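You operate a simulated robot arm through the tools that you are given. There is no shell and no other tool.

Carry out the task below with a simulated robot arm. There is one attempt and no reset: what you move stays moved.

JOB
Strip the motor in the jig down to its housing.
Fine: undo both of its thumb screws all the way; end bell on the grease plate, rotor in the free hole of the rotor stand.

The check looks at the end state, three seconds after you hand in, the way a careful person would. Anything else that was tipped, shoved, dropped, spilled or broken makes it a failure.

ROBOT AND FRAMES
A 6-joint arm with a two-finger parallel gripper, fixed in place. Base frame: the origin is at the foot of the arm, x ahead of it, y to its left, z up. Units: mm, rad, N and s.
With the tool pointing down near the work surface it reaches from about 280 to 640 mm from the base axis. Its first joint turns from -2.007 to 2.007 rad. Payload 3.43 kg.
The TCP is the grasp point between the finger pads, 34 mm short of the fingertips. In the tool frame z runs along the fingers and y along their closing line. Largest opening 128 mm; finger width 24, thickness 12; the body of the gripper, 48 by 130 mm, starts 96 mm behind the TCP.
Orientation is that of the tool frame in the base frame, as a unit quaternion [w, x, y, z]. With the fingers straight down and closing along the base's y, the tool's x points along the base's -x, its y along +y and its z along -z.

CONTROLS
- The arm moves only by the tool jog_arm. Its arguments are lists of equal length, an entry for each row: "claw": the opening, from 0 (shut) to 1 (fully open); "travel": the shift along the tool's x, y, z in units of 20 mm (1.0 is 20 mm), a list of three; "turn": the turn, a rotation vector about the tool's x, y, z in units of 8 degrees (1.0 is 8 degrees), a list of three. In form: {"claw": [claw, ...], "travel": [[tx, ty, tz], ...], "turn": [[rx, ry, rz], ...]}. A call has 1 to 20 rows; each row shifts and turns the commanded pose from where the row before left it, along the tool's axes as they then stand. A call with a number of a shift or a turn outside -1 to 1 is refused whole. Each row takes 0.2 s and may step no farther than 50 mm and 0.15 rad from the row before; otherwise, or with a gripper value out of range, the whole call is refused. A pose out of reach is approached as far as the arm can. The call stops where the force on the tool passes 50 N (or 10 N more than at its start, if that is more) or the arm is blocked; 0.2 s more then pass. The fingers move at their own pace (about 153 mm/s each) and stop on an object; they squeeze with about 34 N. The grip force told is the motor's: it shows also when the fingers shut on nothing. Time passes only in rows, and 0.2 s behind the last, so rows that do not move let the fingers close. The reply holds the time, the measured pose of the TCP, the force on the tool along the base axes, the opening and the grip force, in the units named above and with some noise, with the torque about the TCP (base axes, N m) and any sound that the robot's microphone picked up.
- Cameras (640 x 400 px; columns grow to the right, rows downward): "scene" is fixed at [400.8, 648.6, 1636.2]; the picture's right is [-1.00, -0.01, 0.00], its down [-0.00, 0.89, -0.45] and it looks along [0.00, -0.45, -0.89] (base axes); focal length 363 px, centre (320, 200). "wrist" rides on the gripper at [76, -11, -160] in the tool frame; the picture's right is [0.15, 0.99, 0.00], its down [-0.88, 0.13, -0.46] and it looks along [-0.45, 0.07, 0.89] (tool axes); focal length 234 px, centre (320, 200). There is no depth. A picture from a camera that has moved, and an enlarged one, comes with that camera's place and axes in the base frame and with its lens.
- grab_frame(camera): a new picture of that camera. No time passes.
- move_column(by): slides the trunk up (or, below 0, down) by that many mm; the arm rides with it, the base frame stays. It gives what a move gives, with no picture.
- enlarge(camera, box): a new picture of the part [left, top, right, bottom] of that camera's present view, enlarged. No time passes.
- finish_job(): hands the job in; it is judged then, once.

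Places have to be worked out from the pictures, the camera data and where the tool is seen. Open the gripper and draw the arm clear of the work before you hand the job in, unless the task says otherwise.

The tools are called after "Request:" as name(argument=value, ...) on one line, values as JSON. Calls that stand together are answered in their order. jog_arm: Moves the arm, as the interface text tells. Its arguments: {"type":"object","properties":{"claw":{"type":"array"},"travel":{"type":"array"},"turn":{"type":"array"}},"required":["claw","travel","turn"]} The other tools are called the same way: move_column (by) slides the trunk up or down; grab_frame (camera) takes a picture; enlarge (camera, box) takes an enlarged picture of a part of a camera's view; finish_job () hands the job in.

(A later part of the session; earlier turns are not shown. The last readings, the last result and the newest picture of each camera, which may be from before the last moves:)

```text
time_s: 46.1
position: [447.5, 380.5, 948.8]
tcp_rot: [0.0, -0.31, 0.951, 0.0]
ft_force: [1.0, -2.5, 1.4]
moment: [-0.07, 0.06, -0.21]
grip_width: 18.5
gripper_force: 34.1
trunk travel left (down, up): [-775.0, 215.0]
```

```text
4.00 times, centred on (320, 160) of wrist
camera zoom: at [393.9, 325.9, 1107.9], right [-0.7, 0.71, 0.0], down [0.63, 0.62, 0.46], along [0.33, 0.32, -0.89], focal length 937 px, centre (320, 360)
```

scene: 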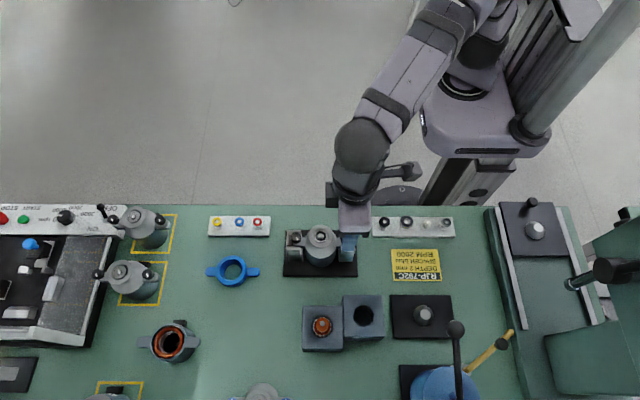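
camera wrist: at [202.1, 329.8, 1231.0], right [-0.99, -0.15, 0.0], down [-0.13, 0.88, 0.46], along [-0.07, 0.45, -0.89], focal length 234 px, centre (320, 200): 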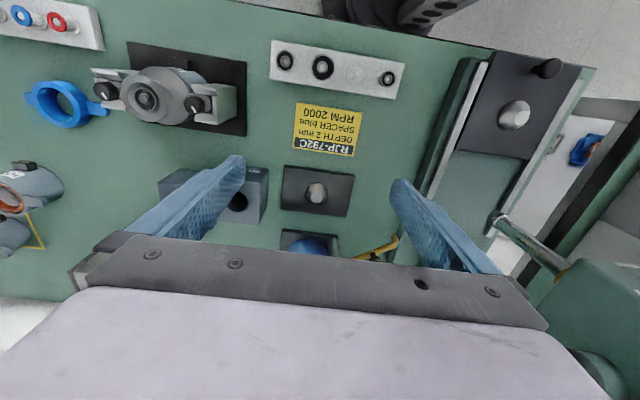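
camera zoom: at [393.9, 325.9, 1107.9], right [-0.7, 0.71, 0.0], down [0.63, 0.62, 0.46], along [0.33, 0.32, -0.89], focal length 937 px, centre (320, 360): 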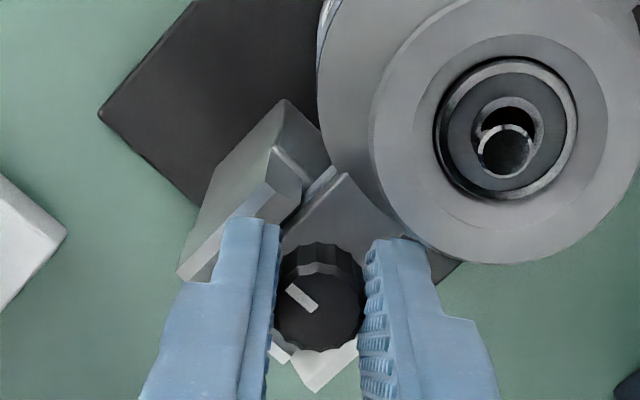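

Same stop reached (torque -0.21 N·m, mark unmoved), so both screws are undone to their stops. I open, rise, and look at the whole motor before lifting the bell.

Request:
jog_arm(claw=[0.22, 0.22, 0.22, 0.22, 0.22, 0.7, 0.7, 0.7, 0.7, 0.7, 0.7], travel=[[0, 0, 0], [0, 0, -0.5], [0, 0, -1], [0, 0, -1], [0, 0, -1], [0, 0, -1], [0, 0, 0], [0, 0, 0], [0, 0, 0], [0, 0, 0], [0, 0, 0]], turn=[[0, 0, 0], [0, 0, 0], [0, 0, 0], [0, 0, 0], [0, 0, 0], [0, 0, 0], [0, 0, 1], [0, 0, 1], [0, 0, 1], [0, 0, 1], [0, 0, 0.5]])

Request:
jog_arm(claw=[0.7, 0.7, 0.7], travel=[[0.75, 0, 0], [0.9, 0, 0], [0.85, 0, 0]], turn=[[0, 0, 0], [0, 0, 0], [0, 0, 0]])

Request:
enlarge(camera="wrist", box=[240, 90, 400, 190])

Request:
enlarge(camera="scene", box=[280, 222, 360, 272])

```text
time_s: 48.5
position: [447.3, 381.6, 1038.9]
tcp_rot: [0.0, 0.0, 1.0, 0.001]
ft_force: [-0.2, 0.5, 0.9]
moment: [-0.02, -0.02, 0.0]
grip_width: 89.6
gripper_force: 0.1
trunk travel left (down, up): [-775.0, 215.0]
```

```text
time_s: 49.4
position: [399.1, 380.1, 1039.3]
tcp_rot: [0.001, 0.0, 1.0, 0.0]
ft_force: [0.0, -0.4, 0.3]
moment: [-0.02, 0.02, -0.01]
grip_width: 89.5
gripper_force: 0.1
trunk travel left (down, up): [-775.0, 215.0]
```

```text
4.00 times, centred on (320, 140) of wrist
camera zoom: at [322.1, 369.2, 1198.4], right [-0.15, 0.99, 0.0], down [0.88, 0.13, 0.46], along [0.45, 0.07, -0.89], focal length 937 px, centre (320, 440)
```

zoom: 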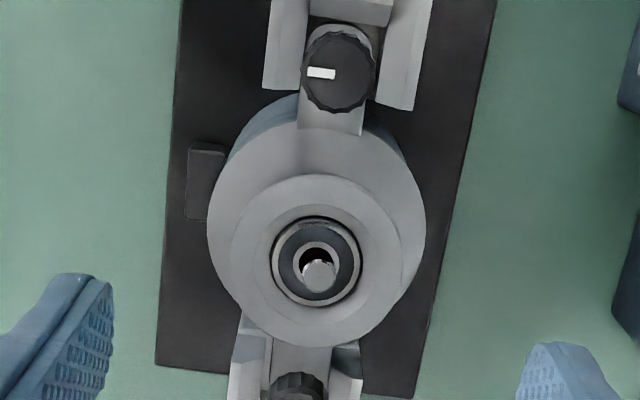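

```text
8.00 times, centred on (320, 247) of scene
camera zoom: at [400.8, 648.6, 1636.2], right [-1.0, -0.01, 0.0], down [0.0, 0.89, -0.45], along [0.0, -0.45, -0.89], focal length 2902 px, centre (320, -176)
```

zoom: 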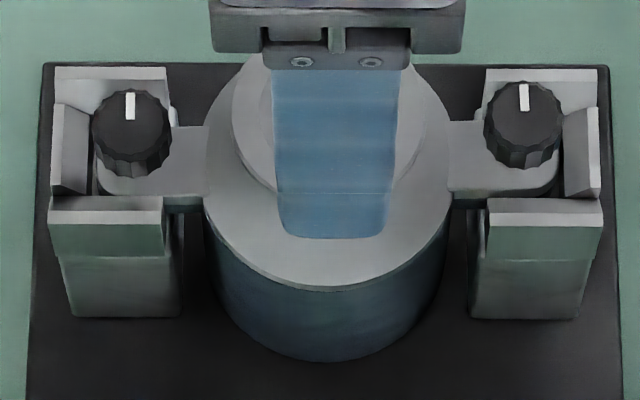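

Both marks now point the same way, so both screws are at their stops, and the boss is right under the tool axis at about (399, 380). To judge how much vertical side the boss offers for gripping, I back off to −x and tilt the camera for a side view.

Request:
jog_arm(claw=[0.9, 0.9, 0.9, 0.9, 0.9, 0.9, 0.9, 0.9, 0.9, 0.9, 0.9, 0.9, 0.9, 0.9, 0.9], travel=[[0.94, 0, 0], [0.94, 0, 0], [0.94, 0, 0], [0.94, 0, 0], [0.94, 0, 0], [0.94, 0, 0], [0.94, 0, 0], [0.94, 0, 0], [0.94, 0, 0], [0.94, 0, 0], [0, 0, 0], [0, 0, 0], [0, 0, 0], [0, 0, 0], [0, 0, 0]], turn=[[0, 0, 0], [0, 0, 0], [0, 0, 0], [0, 0, 0], [0, 0, 0], [0, 0, 0], [0, 0, 0], [0, 0, 0], [0, 0, 0], [0, 0, 0], [0, -1, 0], [0, -1, 0], [0, -1, 0], [0, -1, 0], [0, -1, 0]])

Request:
grab_frame(camera="wrist")

```text
time_s: 52.5
position: [210.4, 380.3, 1038.2]
tcp_rot: [0.345, 0.0, 0.939, 0.0]
ft_force: [-0.1, -0.3, 0.3]
moment: [-0.01, -0.03, -0.02]
grip_width: 115.2
gripper_force: 0.1
trunk travel left (down, up): [-775.0, 215.0]
```

```text
taken
camera wrist: at [49.3, 369.5, 1111.3], right [-0.11, 0.99, -0.09], down [0.38, 0.13, 0.92], along [0.92, 0.07, -0.39], focal length 234 px, centre (320, 200)
```

wrist: 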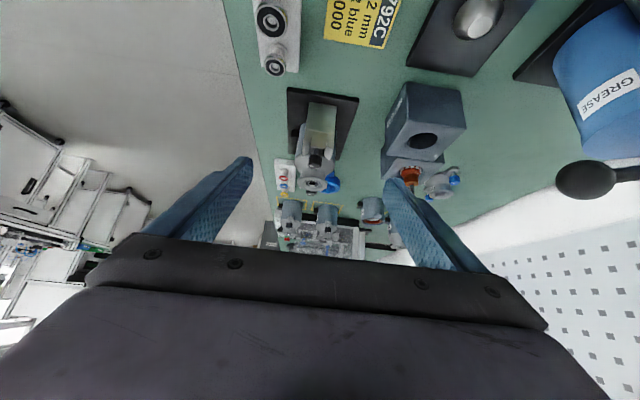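

The view is inverted (image down is up in the world) but it shows the motor, stand, and grease plate from the side. I enlarge those.

Request:
enlarge(camera="wrist", box=[276, 130, 356, 205])

Request:
enlarge(camera="wrist", box=[370, 70, 480, 210])

Request:
enlarge(camera="wrist", box=[400, 0, 560, 100])

```text
5.33 times, centred on (316, 168) of wrist
camera zoom: at [49.3, 369.5, 1111.3], right [-0.11, 0.99, -0.09], down [0.38, 0.13, 0.92], along [0.92, 0.07, -0.39], focal length 1249 px, centre (341, 373)
```

zoom: 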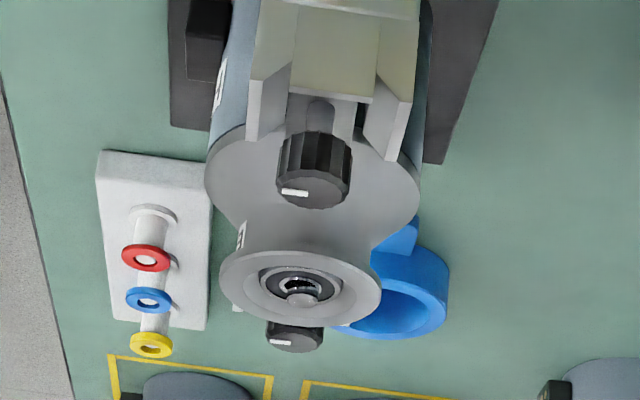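

```text
2.86 times, centred on (425, 140) of wrist
camera zoom: at [49.3, 369.5, 1111.3], right [-0.11, 0.99, -0.09], down [0.38, 0.13, 0.92], along [0.92, 0.07, -0.39], focal length 669 px, centre (20, 371)
```

zoom: 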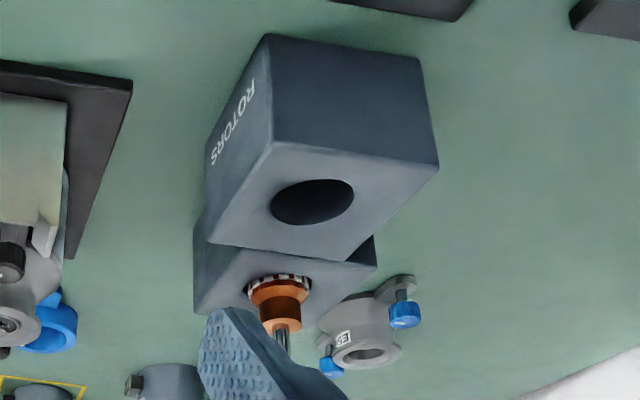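

```text
4.00 times, centred on (480, 50) of wrist
camera zoom: at [49.3, 369.5, 1111.3], right [-0.11, 0.99, -0.09], down [0.38, 0.13, 0.92], along [0.92, 0.07, -0.39], focal length 937 px, centre (-320, 800)
```

zoom: 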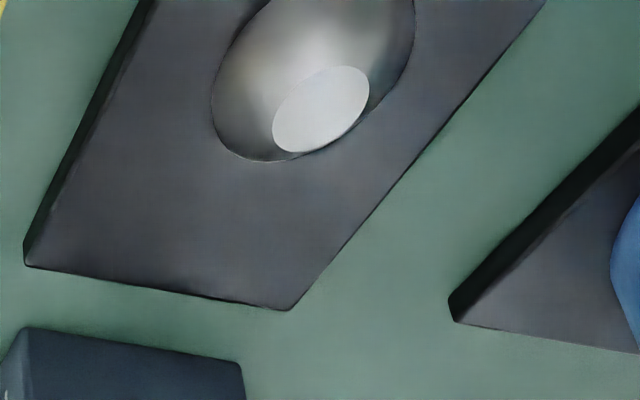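

The bell is spool-shaped: a thin top disc of about 50 mm (z≈928) over a narrower neck, with a 68 mm flange lower down. I'll grip the disc rim with the tool leaned 16° (so that the gripper body later stays clear of the grease lever) and closing 40° off the ears. First I set that lean, go above the bell, and yaw 50° CCW.

Request:
jog_arm(claw=[0.9, 0.9, 0.9, 0.9, 0.9, 0.9, 0.9, 0.9, 0.9, 0.9, 0.9, 0.9, 0.9, 0.6, 0.55, 0.55, 0.55, 0.55, 0.55, 0.55], travel=[[0, 0, 0], [0, 0, 0], [0, 0, 0], [-0.889, 0, 0.2553], [-0.889, 0, 0.2553], [-0.889, 0, 0.2553], [-0.889, 0, 0.2553], [-0.889, 0, 0.2553], [-0.889, 0, 0.2553], [-0.889, 0, 0.2553], [-0.889, 0, 0.2553], [-0.889, 0, 0.2553], [-0.889, 0, 0.2553], [0, 0, 0], [0, 0, 0], [0, 0, 0], [0, 0, 0], [0, 0, 0], [0, 0, 0], [0, 0, 0]], turn=[[0, 1, 0], [0, 1, 0], [0, 1, 0], [0, 0, 0], [0, 0, 0], [0, 0, 0], [0, 0, 0], [0, 0, 0], [0, 0, 0], [0, 0, 0], [0, 0, 0], [0, 0, 0], [0, 0, 0], [-0.276, 0, -0.961], [-0.276, 0, -0.961], [-0.276, 0, -0.961], [-0.276, 0, -0.961], [-0.276, 0, -0.961], [-0.276, 0, -0.961], [-0.069, 0, -0.24]])

Request:
grab_frame(camera="wrist")

Request:
enlarge(camera="scene", box=[260, 172, 420, 272])

```text
time_s: 56.8
position: [395.3, 379.4, 1039.0]
tcp_rot: [0.126, -0.419, 0.897, 0.059]
ft_force: [0.3, -0.3, -0.6]
moment: [-0.04, 0.0, 0.01]
grip_width: 70.4
gripper_force: 0.0
trunk travel left (down, up): [-775.0, 215.0]
```

```text
taken
camera wrist: at [329.2, 282.8, 1171.6], right [-0.85, 0.53, -0.04], down [0.36, 0.64, 0.68], along [0.38, 0.56, -0.73], focal length 234 px, centre (320, 200)
```

wrist: 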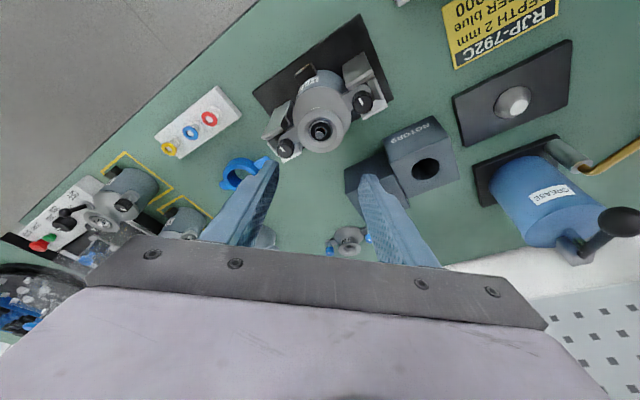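

```text
4.00 times, centred on (340, 222) of scene
camera zoom: at [400.8, 648.6, 1636.2], right [-1.0, -0.01, 0.0], down [0.0, 0.89, -0.45], along [0.0, -0.45, -0.89], focal length 1451 px, centre (240, 112)
```

zoom: 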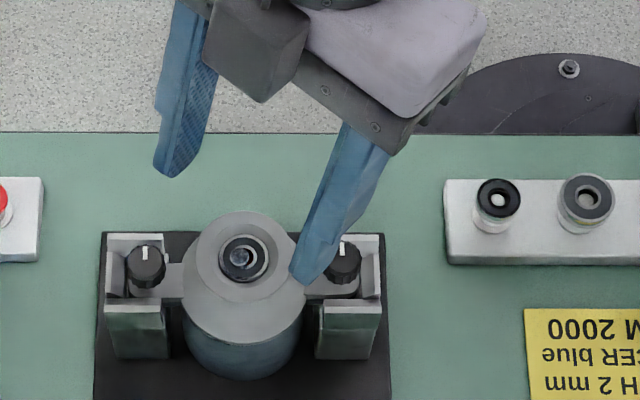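

The lean is right (tool z ≈ (0.18, 0.21, −0.96)). I nudge the tool so its axis passes through the disc centre and descend 60 mm, then check.

Request:
jog_arm(claw=[0.55, 0.55, 0.55, 0.55], travel=[[0.21, -0.137, -0.06], [0.276, 0, 0.961], [0.276, 0, 0.961], [0.276, 0, 0.961]], turn=[[0, 0, 0], [0, 0, 0], [0, 0, 0], [0, 0, 0]])

Request:
enlarge(camera="wrist", box=[220, 100, 420, 240])

Request:
enlarge(camera="scene", box=[270, 192, 370, 272])

```text
time_s: 57.8
position: [394.4, 375.9, 979.9]
tcp_rot: [0.126, -0.418, 0.898, 0.059]
ft_force: [0.4, -0.7, -0.5]
moment: [-0.01, -0.02, 0.02]
grip_width: 70.4
gripper_force: 0.0
trunk travel left (down, up): [-775.0, 215.0]
```

```text
2.86 times, centred on (320, 170) of wrist
camera zoom: at [328.0, 278.5, 1111.4], right [-0.85, 0.53, -0.04], down [0.36, 0.64, 0.68], along [0.38, 0.56, -0.73], focal length 669 px, centre (320, 286)
```

zoom: 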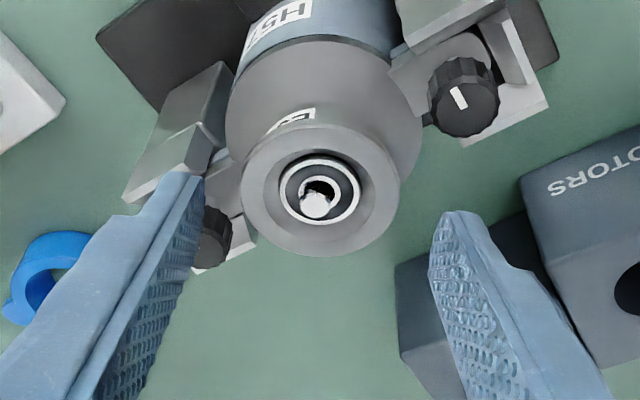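

```text
5.00 times, centred on (320, 232) of scene
camera zoom: at [400.8, 648.6, 1636.2], right [-1.0, -0.01, 0.0], down [0.0, 0.89, -0.45], along [0.0, -0.45, -0.89], focal length 1814 px, centre (320, 40)
```

zoom: 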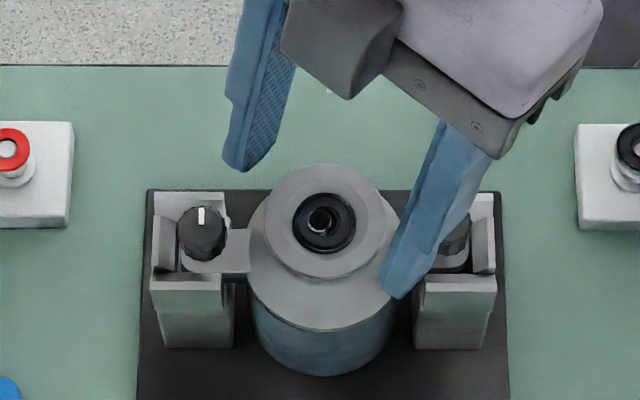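

The disc is centred between the open fingers. I descend 27 mm so the tips sit about 8–10 mm below the disc's top, then close.

Request:
jog_arm(claw=[0.55, 0.55, 0.55], travel=[[0.138, 0, 0.48], [0.138, 0, 0.48], [0.096, 0, 0.336]], turn=[[0, 0, 0], [0, 0, 0], [0, 0, 0]])

Request:
enlarge(camera="wrist", box=[220, 100, 420, 240])

Request:
enlarge(camera="scene", box=[270, 192, 370, 272])

```text
time_s: 58.5
position: [394.9, 377.2, 952.4]
tcp_rot: [0.125, -0.418, 0.898, 0.058]
ft_force: [0.2, 0.7, 0.3]
moment: [0.01, 0.01, -0.01]
grip_width: 70.4
gripper_force: 0.1
trunk travel left (down, up): [-775.0, 215.0]
```

```text
2.86 times, centred on (320, 170) of wrist
camera zoom: at [328.3, 279.3, 1084.5], right [-0.85, 0.53, -0.04], down [0.36, 0.64, 0.68], along [0.38, 0.56, -0.73], focal length 669 px, centre (320, 286)
```

zoom: 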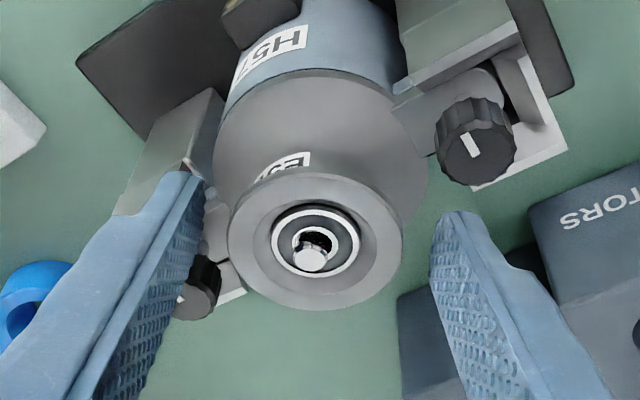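

```text
5.00 times, centred on (320, 232) of scene
camera zoom: at [400.8, 648.6, 1636.2], right [-1.0, -0.01, 0.0], down [0.0, 0.89, -0.45], along [0.0, -0.45, -0.89], focal length 1814 px, centre (320, 40)
```

zoom: 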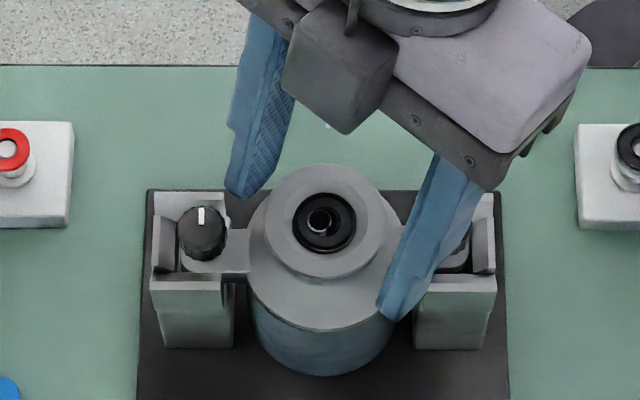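

Centred well. I close on the disc and check the grip before lifting.

Request:
jog_arm(claw=[0.3, 0.2, 0.2], travel=[[0, 0, 0], [0, 0, 0], [0, 0, 0]], turn=[[0, 0, 0], [0, 0, 0], [0, 0, 0]])

Request:
enlarge(camera="wrist", box=[220, 100, 420, 240])

```text
time_s: 59.4
position: [394.5, 376.4, 953.1]
tcp_rot: [0.126, -0.418, 0.898, 0.059]
ft_force: [0.1, -1.2, -0.4]
moment: [-0.02, -0.04, -0.06]
grip_width: 50.3
gripper_force: 33.8
trunk travel left (down, up): [-775.0, 215.0]
```

```text
2.86 times, centred on (320, 170) of wrist
camera zoom: at [328.4, 279.1, 1084.6], right [-0.85, 0.53, -0.04], down [0.36, 0.64, 0.68], along [0.38, 0.56, -0.73], focal length 669 px, centre (320, 286)
```

zoom: 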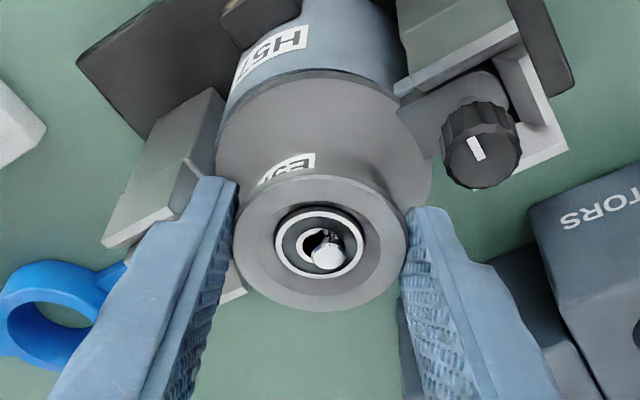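

Grip is 50.3 mm on the rim at full force. I lift slowly 12 mm, watching the load.

Request:
jog_arm(claw=[0.2, 0.2, 0.2, 0.2], travel=[[-0.0414, 0, -0.144], [-0.0414, 0, -0.144], [-0.0414, 0, -0.144], [-0.0414, 0, -0.144]], turn=[[0, 0, 0], [0, 0, 0], [0, 0, 0], [0, 0, 0]])

Request:
enlarge(camera="wrist", box=[220, 100, 420, 240])

Request:
enlarge(camera="scene", box=[270, 192, 370, 272])

```text
time_s: 60.4
position: [395.5, 375.6, 963.7]
tcp_rot: [0.127, -0.419, 0.897, 0.059]
ft_force: [-0.5, 0.8, -1.7]
moment: [-0.04, 0.02, 0.0]
grip_width: 50.3
gripper_force: 33.7
trunk travel left (down, up): [-775.0, 215.0]
```

```text
2.86 times, centred on (320, 170) of wrist
camera zoom: at [327.3, 278.3, 1096.3], right [-0.85, 0.53, -0.04], down [0.36, 0.64, 0.68], along [0.38, 0.56, -0.73], focal length 669 px, centre (320, 286)
```

zoom: 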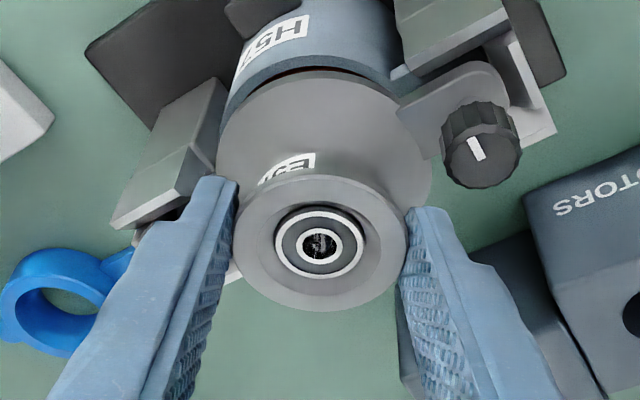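

```text
5.00 times, centred on (320, 232) of scene
camera zoom: at [400.8, 648.6, 1636.2], right [-1.0, -0.01, 0.0], down [0.0, 0.89, -0.45], along [0.0, -0.45, -0.89], focal length 1814 px, centre (320, 40)
```

zoom: 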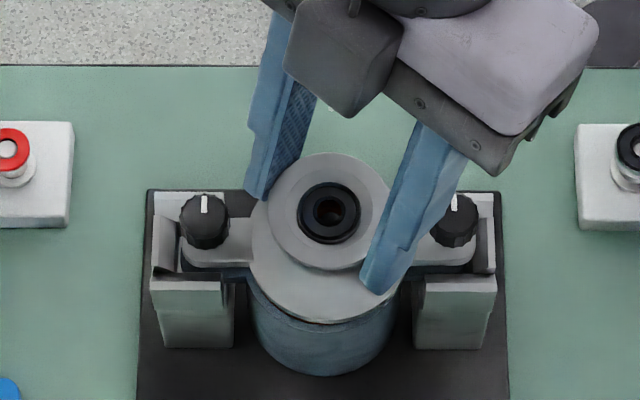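

The bell comes up cleanly with its captive screws; the shaft stays down. I continue straight up 100 mm.

Request:
jog_arm(claw=[0.2, 0.2, 0.2, 0.2, 0.2, 0.2, 0.2, 0.2, 0.2, 0.2, 0.2], travel=[[-0.138, 0, -0.48], [-0.138, 0, -0.48], [-0.138, 0, -0.48], [-0.138, 0, -0.48], [-0.138, 0, -0.48], [-0.138, 0, -0.48], [-0.138, 0, -0.48], [-0.138, 0, -0.48], [-0.138, 0, -0.48], [-0.138, 0, -0.48], [0, 0, 0]], turn=[[0, 0, 0], [0, 0, 0], [0, 0, 0], [0, 0, 0], [0, 0, 0], [0, 0, 0], [0, 0, 0], [0, 0, 0], [0, 0, 0], [0, 0, 0], [0, 0, 0]])

Request:
grab_frame(camera="wrist")

Request:
enlarge(camera="scene", box=[260, 172, 380, 272])

```text
time_s: 62.8
position: [396.1, 377.4, 1064.8]
tcp_rot: [0.126, -0.419, 0.897, 0.059]
ft_force: [-0.4, -0.7, -1.4]
moment: [0.03, -0.01, -0.01]
grip_width: 49.9
gripper_force: 33.6
trunk travel left (down, up): [-775.0, 215.0]
```

```text
taken
camera wrist: at [329.1, 280.2, 1197.3], right [-0.85, 0.53, -0.04], down [0.36, 0.64, 0.68], along [0.39, 0.56, -0.73], focal length 234 px, centre (320, 200)
```

wrist: 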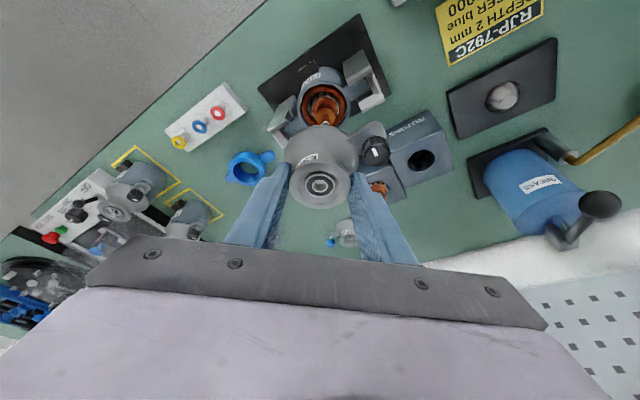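

```text
4.00 times, centred on (320, 222) of scene
camera zoom: at [400.8, 648.6, 1636.2], right [-1.0, -0.01, 0.0], down [0.0, 0.89, -0.45], along [0.0, -0.45, -0.89], focal length 1451 px, centre (320, 112)
```

zoom: 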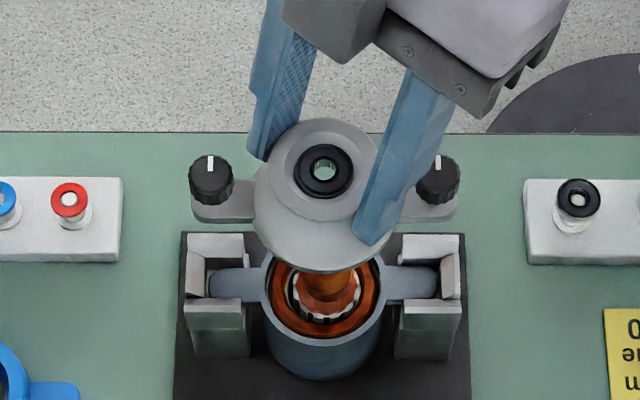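

The bell hangs level above everything and the rotor stayed in the housing. I yaw 40° CCW and move to a waypoint at about (179, 420), short of the grease plate.

Request:
jog_arm(claw=[0.2, 0.2, 0.2, 0.2, 0.2, 0.2, 0.2, 0.2, 0.2, 0.2, 0.2, 0.2, 0.2, 0.2, 0.2, 0.2, 0.2], travel=[[0, 0, 0], [0, 0, 0], [0, 0, 0], [0, 0, 0], [0, 0, 0], [-0.19, 0.982, 0.0546], [-0.19, 0.982, 0.0546], [-0.19, 0.982, 0.0546], [-0.19, 0.982, 0.0546], [-0.19, 0.982, 0.0546], [-0.19, 0.982, 0.0546], [-0.19, 0.982, 0.0546], [-0.19, 0.982, 0.0546], [-0.19, 0.982, 0.0546], [-0.19, 0.982, 0.0546], [-0.19, 0.982, 0.0546], [0, 0, 0]], turn=[[-0.276, 0, -0.961], [-0.276, 0, -0.961], [-0.276, 0, -0.961], [-0.276, 0, -0.961], [-0.276, 0, -0.961], [0, 0, 0], [0, 0, 0], [0, 0, 0], [0, 0, 0], [0, 0, 0], [0, 0, 0], [0, 0, 0], [0, 0, 0], [0, 0, 0], [0, 0, 0], [0, 0, 0], [0, 0, 0]])

Request:
grab_frame(camera="wrist")

Request:
grab_frame(camera="scene")

```text
time_s: 66.3
position: [179.7, 418.2, 1063.0]
tcp_rot: [-0.098, 0.7, -0.7, -0.099]
ft_force: [0.2, 0.1, -1.3]
moment: [-0.01, 0.0, 0.0]
grip_width: 50.2
gripper_force: 34.0
trunk travel left (down, up): [-775.0, 215.0]
```

```text
taken
camera wrist: at [191.7, 300.0, 1195.0], right [-0.99, -0.14, -0.04], down [-0.13, 0.72, 0.68], along [-0.07, 0.68, -0.73], focal length 234 px, centre (320, 200)
```

wrist: 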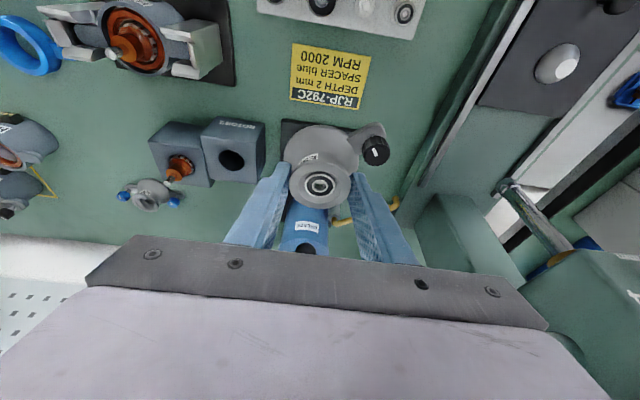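

```text
taken
```

scene: 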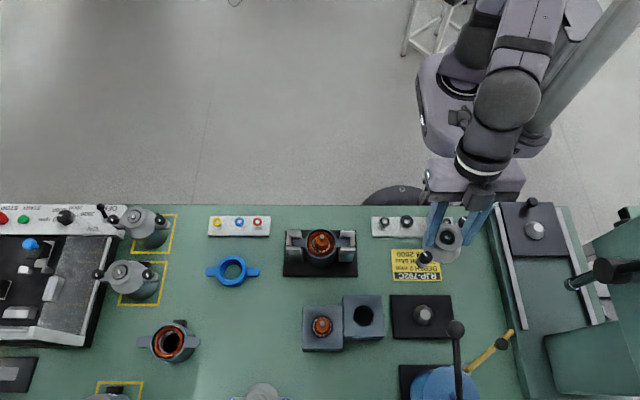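

Everything is steady. I descend 100 mm here (free table below), then look before sliding in under the lever ball's height.

Request:
jog_arm(claw=[0.2, 0.2, 0.2, 0.2, 0.2, 0.2], travel=[[0.276, 0, 0.961], [0.276, 0, 0.961], [0.276, 0, 0.961], [0.276, 0, 0.961], [0.276, 0, 0.961], [0, 0, 0]], turn=[[0, 0, 0], [0, 0, 0], [0, 0, 0], [0, 0, 0], [0, 0, 0], [0, 0, 0]])

Request:
grab_frame(camera="wrist")

Request:
enlarge(camera="scene", box=[360, 210, 520, 370])

```text
time_s: 67.8
position: [177.2, 419.1, 963.4]
tcp_rot: [-0.098, 0.7, -0.7, -0.098]
ft_force: [-0.2, -0.1, -1.1]
moment: [-0.01, 0.02, -0.02]
grip_width: 50.0
gripper_force: 34.0
trunk travel left (down, up): [-775.0, 215.0]
```

```text
taken
camera wrist: at [188.0, 301.6, 1095.8], right [-0.99, -0.14, -0.04], down [-0.13, 0.72, 0.68], along [-0.07, 0.68, -0.73], focal length 234 px, centre (320, 200)
```

wrist: 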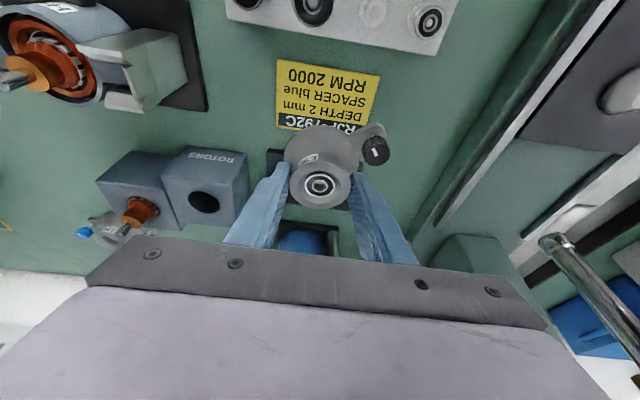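

```text
2.50 times, centred on (440, 290) of scene
camera zoom: at [400.8, 648.6, 1636.2], right [-1.0, -0.01, 0.0], down [0.0, 0.89, -0.45], along [0.0, -0.45, -0.89], focal length 907 px, centre (20, -25)
```

zoom: 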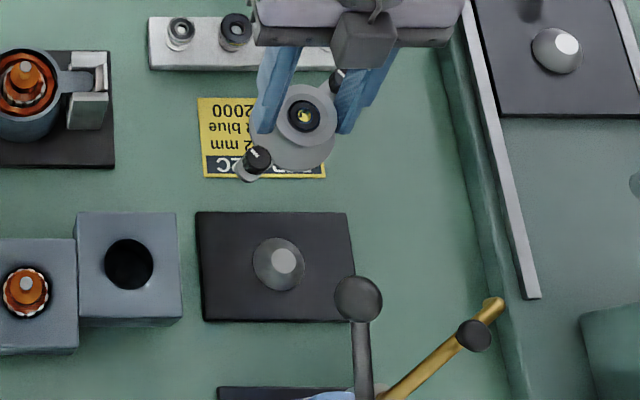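

Comparing the held bell's scene position with the robot's own pose gives a small camera bias; correcting for it puts the cone near (183, 518±3). I slide +y 92 mm and +x 5 mm at this height (well below the lever ball) and then compare against the plate edges.

Request:
jog_arm(claw=[0.2, 0.2, 0.2, 0.2, 0.2, 0.2, 0.2], travel=[[-0.737, -0.042, 0.212], [-0.737, -0.042, 0.212], [-0.737, -0.042, 0.212], [-0.737, -0.042, 0.212], [-0.737, -0.042, 0.212], [-0.737, -0.042, 0.212], [0, 0, 0]], turn=[[0, 0, 0], [0, 0, 0], [0, 0, 0], [0, 0, 0], [0, 0, 0], [0, 0, 0], [0, 0, 0]])

Request:
grab_frame(camera="wrist")

Request:
enlarge(camera="scene", box=[360, 250, 488, 350])

```text
time_s: 69.3
position: [182.0, 510.5, 962.8]
tcp_rot: [-0.098, 0.7, -0.7, -0.098]
ft_force: [0.1, -0.2, -2.2]
moment: [0.02, 0.01, 0.0]
grip_width: 50.1
gripper_force: 34.4
trunk travel left (down, up): [-775.0, 215.0]
```

```text
taken
camera wrist: at [193.1, 393.5, 1095.7], right [-0.99, -0.14, -0.04], down [-0.13, 0.72, 0.68], along [-0.07, 0.68, -0.73], focal length 234 px, centre (320, 200)
```

wrist: 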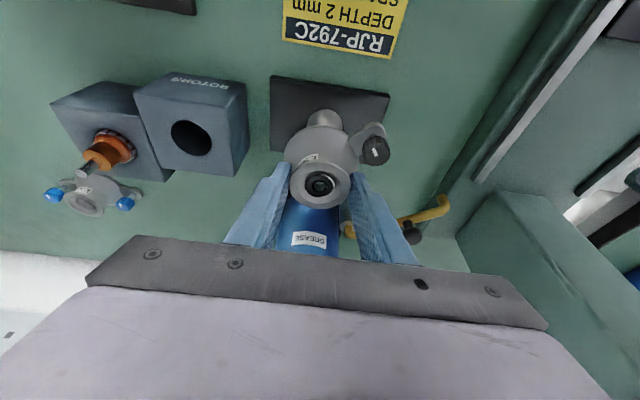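

```text
4.00 times, centred on (424, 300) of scene
camera zoom: at [400.8, 648.6, 1636.2], right [-1.0, -0.01, 0.0], down [0.0, 0.89, -0.45], along [0.0, -0.45, -0.89], focal length 1451 px, centre (-96, -200)
```

zoom: 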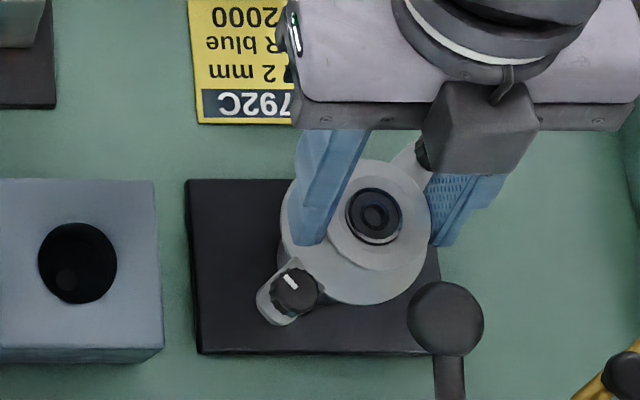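

Both the cone and the bell are visible in the wrist view. I zoom in to measure the offset between the bell axis and the cone.

Request:
enlarge(camera="wrist", box=[260, 70, 400, 210])

Request:
enlarge(camera="scene", box=[395, 280, 459, 344])

```text
2.86 times, centred on (330, 140) of wrist
camera zoom: at [193.1, 393.5, 1095.7], right [-0.99, -0.14, -0.04], down [-0.13, 0.72, 0.68], along [-0.07, 0.68, -0.73], focal length 669 px, centre (291, 371)
```

zoom: 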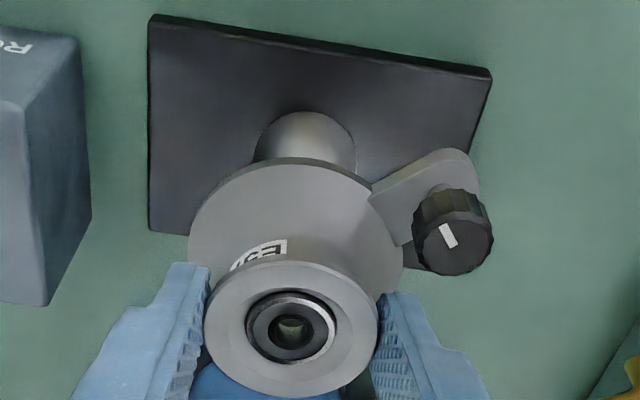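

```text
6.25 times, centred on (427, 312) of scene
camera zoom: at [400.8, 648.6, 1636.2], right [-1.0, -0.01, 0.0], down [0.0, 0.89, -0.45], along [0.0, -0.45, -0.89], focal length 2267 px, centre (-349, -500)
```

zoom: 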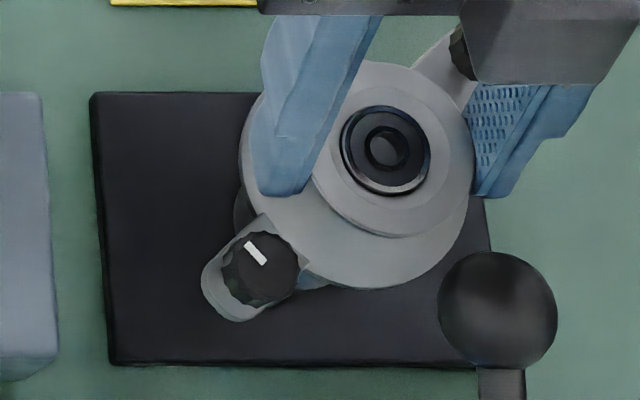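

Both views agree that the cone lies about 1 mm toward −x and 5 mm toward +y of the bell's axis. I correct that and lower 40 mm, then check.

Request:
jog_arm(claw=[0.2, 0.2, 0.2, 0.2, 0.2, 0.2, 0.2], travel=[[-0.231, 0.05, 0.066], [0.11, 0, 0.384], [0.11, 0, 0.384], [0.11, 0, 0.384], [0.11, 0, 0.384], [0.11, 0, 0.384], [0, 0, 0]], turn=[[0, 0, 0], [0, 0, 0], [0, 0, 0], [0, 0, 0], [0, 0, 0], [0, 0, 0], [0, 0, 0]])

Request:
enlarge(camera="wrist", box=[260, 70, 400, 210])

Request:
enlarge(camera="scene", box=[395, 280, 459, 344])

```text
time_s: 71.0
position: [183.0, 515.7, 925.1]
tcp_rot: [0.098, -0.7, 0.7, 0.097]
ft_force: [-0.2, 0.4, -1.0]
moment: [0.0, 0.01, 0.01]
grip_width: 50.2
gripper_force: 33.9
trunk travel left (down, up): [-775.0, 215.0]
```

```text
2.86 times, centred on (330, 140) of wrist
camera zoom: at [194.1, 398.2, 1056.7], right [-0.99, -0.14, -0.04], down [-0.13, 0.72, 0.68], along [-0.07, 0.68, -0.73], focal length 669 px, centre (291, 371)
```

zoom: 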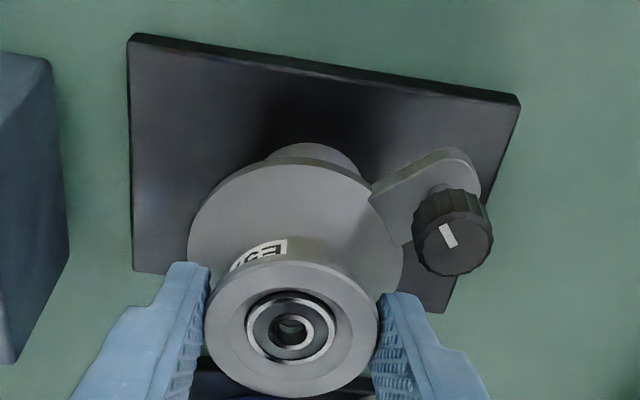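

```text
6.25 times, centred on (427, 312) of scene
camera zoom: at [400.8, 648.6, 1636.2], right [-1.0, -0.01, 0.0], down [0.0, 0.89, -0.45], along [0.0, -0.45, -0.89], focal length 2267 px, centre (-349, -500)
```

zoom: 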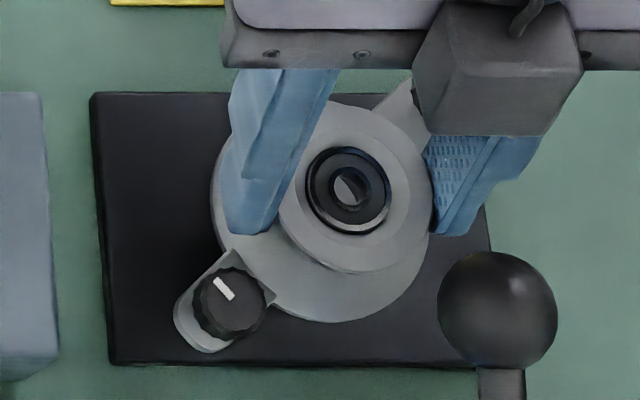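

Remaining offset is about 1.5 mm toward −x. I correct and lower another 20 mm slowly, then look again.

Request:
jog_arm(claw=[0.2, 0.2, 0.2, 0.2, 0.2, 0.2], travel=[[0, 0.075, 0], [0.069, 0, 0.24], [0.069, 0, 0.24], [0.069, 0, 0.24], [0.069, 0, 0.24], [0, 0, 0]], turn=[[0, 0, 0], [0, 0, 0], [0, 0, 0], [0, 0, 0], [0, 0, 0], [0, 0, 0]])

Request:
enlarge(camera="wrist", box=[260, 70, 400, 210])

Request:
enlarge(camera="scene", box=[395, 280, 459, 344])

```text
time_s: 72.3
position: [181.1, 514.9, 903.5]
tcp_rot: [-0.098, 0.7, -0.7, -0.099]
ft_force: [-0.6, 0.2, -1.7]
moment: [-0.05, 0.0, 0.0]
grip_width: 49.8
gripper_force: 33.8
trunk travel left (down, up): [-775.0, 215.0]
```

```text
2.86 times, centred on (330, 140) of wrist
camera zoom: at [192.4, 398.5, 1036.5], right [-0.99, -0.14, -0.04], down [-0.13, 0.72, 0.68], along [-0.07, 0.68, -0.73], focal length 669 px, centre (291, 371)
```

zoom: 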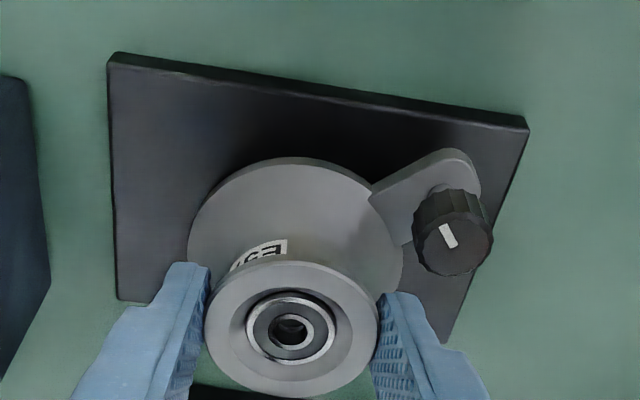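

```text
6.25 times, centred on (427, 312) of scene
camera zoom: at [400.8, 648.6, 1636.2], right [-1.0, -0.01, 0.0], down [0.0, 0.89, -0.45], along [0.0, -0.45, -0.89], focal length 2267 px, centre (-349, -500)
```

zoom: 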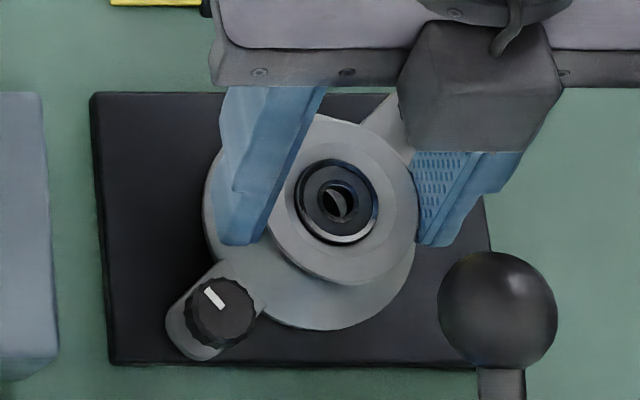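

Aligned within about 1 mm of the plate axis. I lower 7 mm more in small steps and read the force.

Request:
jog_arm(claw=[0.2, 0.2, 0.2, 0.2, 0.2], travel=[[0.024, 0, 0.084], [0.024, 0, 0.084], [0.024, 0, 0.084], [0.024, 0, 0.084], [0, 0, 0]], turn=[[0, 0, 0], [0, 0, 0], [0, 0, 0], [0, 0, 0], [0, 0, 0]])

Request:
enlarge(camera="wrist", box=[260, 70, 400, 210])

```text
time_s: 73.5
position: [180.9, 516.1, 896.8]
tcp_rot: [0.098, -0.7, 0.7, 0.099]
ft_force: [0.3, 0.7, -0.4]
moment: [-0.02, -0.01, 0.04]
grip_width: 50.3
gripper_force: 33.8
trunk travel left (down, up): [-775.0, 215.0]
```

```text
2.86 times, centred on (330, 140) of wrist
camera zoom: at [192.5, 398.4, 1029.2], right [-0.99, -0.14, -0.04], down [-0.13, 0.72, 0.68], along [-0.07, 0.68, -0.73], focal length 669 px, centre (291, 371)
```

zoom: 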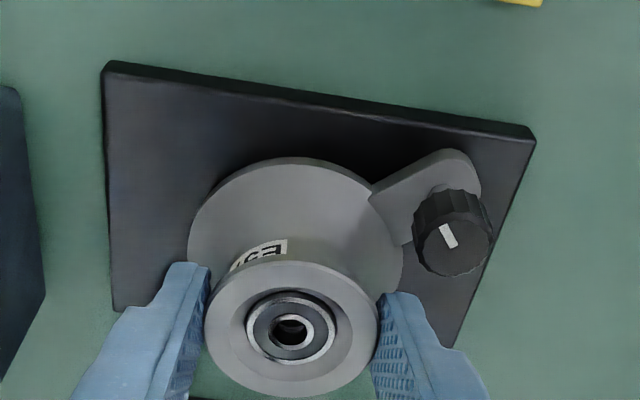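

No clear contact yet. I continue down 4 mm in small steps.

Request:
jog_arm(claw=[0.2, 0.2, 0.2, 0.2], travel=[[0.0186, 0, 0.0645], [0.0186, 0, 0.0645], [0.0186, 0, 0.0645], [0, 0, 0]], turn=[[0, 0, 0], [0, 0, 0], [0, 0, 0], [0, 0, 0]])

Request:
enlarge(camera="wrist", box=[260, 70, 400, 210])

Request:
enlarge(camera="scene", box=[395, 280, 459, 344])

```text
time_s: 74.5
position: [181.9, 516.1, 894.3]
tcp_rot: [0.099, -0.7, 0.701, 0.099]
ft_force: [-0.6, 0.2, -1.7]
moment: [-0.05, 0.0, 0.01]
grip_width: 49.8
gripper_force: 34.2
trunk travel left (down, up): [-775.0, 215.0]
```

```text
2.86 times, centred on (330, 140) of wrist
camera zoom: at [192.4, 397.9, 1025.0], right [-0.99, -0.14, -0.04], down [-0.13, 0.72, 0.68], along [-0.07, 0.68, -0.73], focal length 669 px, centre (291, 371)
```

zoom: 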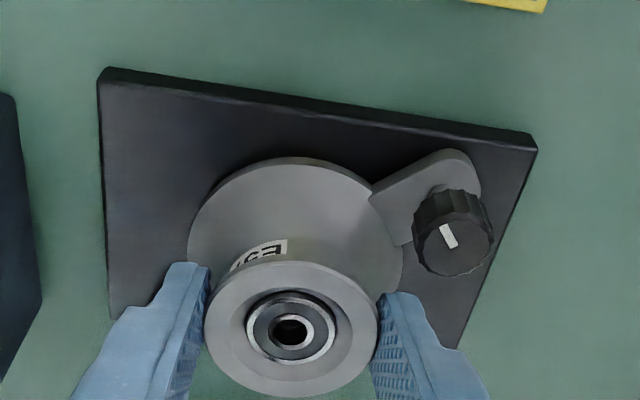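

```text
6.25 times, centred on (427, 312) of scene
camera zoom: at [400.8, 648.6, 1636.2], right [-1.0, -0.01, 0.0], down [0.0, 0.89, -0.45], along [0.0, -0.45, -0.89], focal length 2267 px, centre (-349, -500)
```

zoom: 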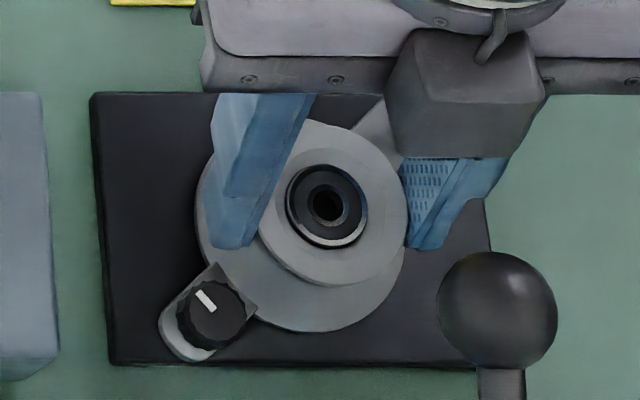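

Still hanging (−1.7 N). I continue down another 5 mm.

Request:
jog_arm(claw=[0.2, 0.2, 0.2, 0.2, 0.2], travel=[[0.0172, 0, 0.06], [0.0172, 0, 0.06], [0.0172, 0, 0.06], [0.0172, 0, 0.06], [0, 0, 0]], turn=[[0, 0, 0], [0, 0, 0], [0, 0, 0], [0, 0, 0], [0, 0, 0]])

Request:
enlarge(camera="wrist", box=[260, 70, 400, 210])

```text
time_s: 75.8
position: [181.4, 516.4, 888.7]
tcp_rot: [-0.099, 0.7, -0.7, -0.099]
ft_force: [-2.6, -1.6, 1.6]
moment: [-0.08, 0.15, 0.01]
grip_width: 50.0
gripper_force: 33.9
trunk travel left (down, up): [-775.0, 215.0]
```

```text
2.86 times, centred on (330, 140) of wrist
camera zoom: at [191.7, 397.6, 1020.7], right [-0.99, -0.14, -0.04], down [-0.13, 0.72, 0.68], along [-0.07, 0.68, -0.73], focal length 669 px, centre (291, 371)
```

zoom: 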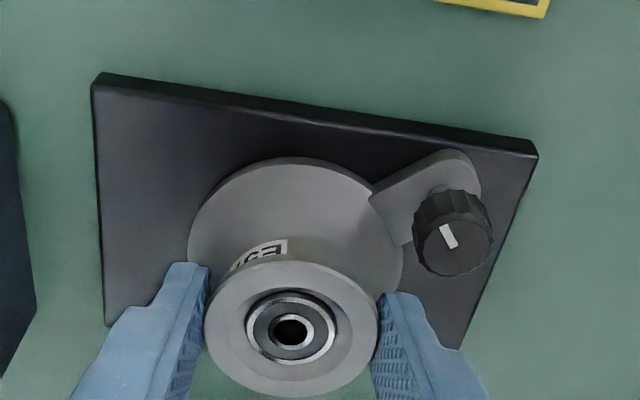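

First contact: small side force (−2.6, −1.6) suggests the bell touches the cone slightly off; I shift about 1 mm toward −x and 0.6 mm toward −y and read again.

Request:
jog_arm(claw=[0.2, 0.2], travel=[[0.029, 0.05, -0.008], [0, 0, 0]], turn=[[0, 0, 0], [0, 0, 0]])

Request:
jog_arm(claw=[0.2, 0.2], travel=[[0.0172, 0, 0.06], [0, 0, 0]], turn=[[0, 0, 0], [0, 0, 0]])

```text
time_s: 76.3
position: [180.1, 515.4, 889.5]
tcp_rot: [-0.098, 0.7, -0.7, -0.099]
ft_force: [-0.2, -2.2, 6.2]
moment: [-0.14, 0.2, 0.01]
grip_width: 50.0
gripper_force: 34.2
trunk travel left (down, up): [-775.0, 215.0]
```

```text
time_s: 77.0
position: [180.6, 515.0, 888.1]
tcp_rot: [0.099, -0.7, 0.7, 0.099]
ft_force: [1.0, -3.7, 9.0]
moment: [-0.17, 0.22, 0.05]
grip_width: 50.0
gripper_force: 34.0
trunk travel left (down, up): [-775.0, 215.0]
```

Upward force is now 9 N with a moment suggesting contact on the −x side. I look closely from both cameras before deciding whether it is seated.

Request:
enlarge(camera="scene", box=[395, 280, 459, 344])

Request:
enlarge(camera="wrist", box=[280, 80, 400, 190])

```text
6.25 times, centred on (427, 312) of scene
camera zoom: at [400.8, 648.6, 1636.2], right [-1.0, -0.01, 0.0], down [0.0, 0.89, -0.45], along [0.0, -0.45, -0.89], focal length 2267 px, centre (-349, -500)
```

zoom: 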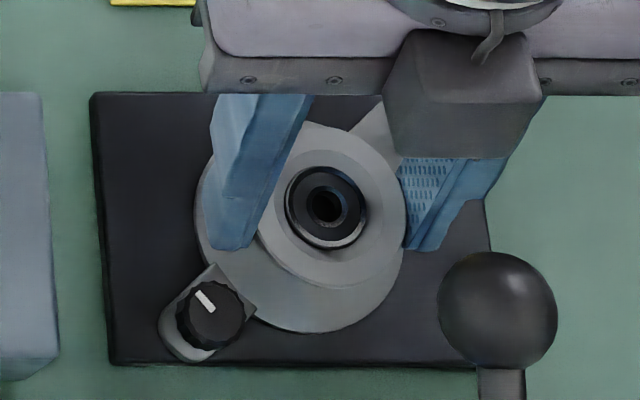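

```text
3.64 times, centred on (340, 135) of wrist
camera zoom: at [191.5, 397.0, 1020.2], right [-0.99, -0.14, -0.04], down [-0.13, 0.72, 0.68], along [-0.07, 0.68, -0.73], focal length 852 px, centre (247, 436)
```

zoom: 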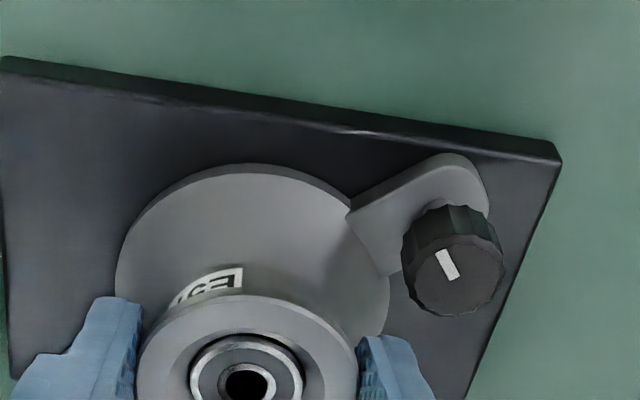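

The flange edge in the scene view matches plate level, so it is seated or within a millimetre. I release gently by opening in small steps and check how the bell sits.

Request:
jog_arm(claw=[0.4, 0.41, 0.43, 0.46, 0.5], travel=[[0, 0, 0], [0, 0, 0], [0, 0, 0], [0, 0, 0], [0, 0, 0]], turn=[[0, 0, 0], [0, 0, 0], [0, 0, 0], [0, 0, 0], [0, 0, 0]])

Request:
enlarge(camera="scene", box=[395, 280, 459, 344])

Request:
enlarge(camera="wrist", box=[260, 70, 400, 210])

```text
time_s: 78.2
position: [179.7, 514.7, 887.5]
tcp_rot: [-0.098, 0.7, -0.7, -0.099]
ft_force: [0.3, -0.1, -0.1]
moment: [0.0, 0.02, 0.02]
grip_width: 64.0
gripper_force: 0.1
trunk travel left (down, up): [-775.0, 215.0]
```

```text
6.25 times, centred on (427, 312) of scene
camera zoom: at [400.8, 648.6, 1636.2], right [-1.0, -0.01, 0.0], down [0.0, 0.89, -0.45], along [0.0, -0.45, -0.89], focal length 2267 px, centre (-349, -500)
```

zoom: 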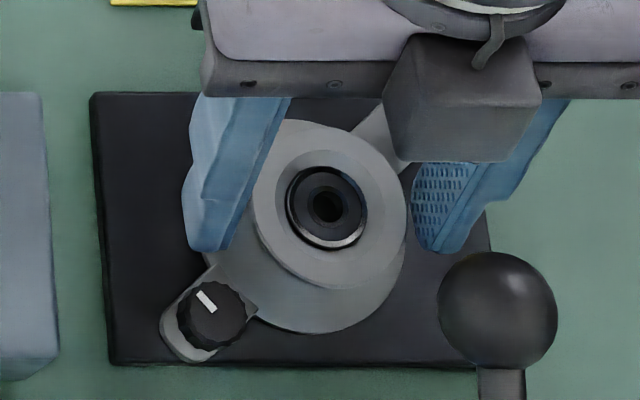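

```text
2.86 times, centred on (330, 140) of wrist
camera zoom: at [191.2, 397.8, 1019.3], right [-0.99, -0.14, -0.04], down [-0.13, 0.72, 0.68], along [-0.07, 0.68, -0.73], focal length 669 px, centre (291, 371)
```

zoom: 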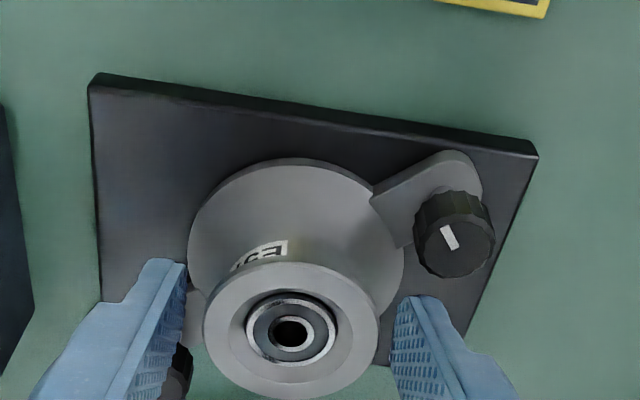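

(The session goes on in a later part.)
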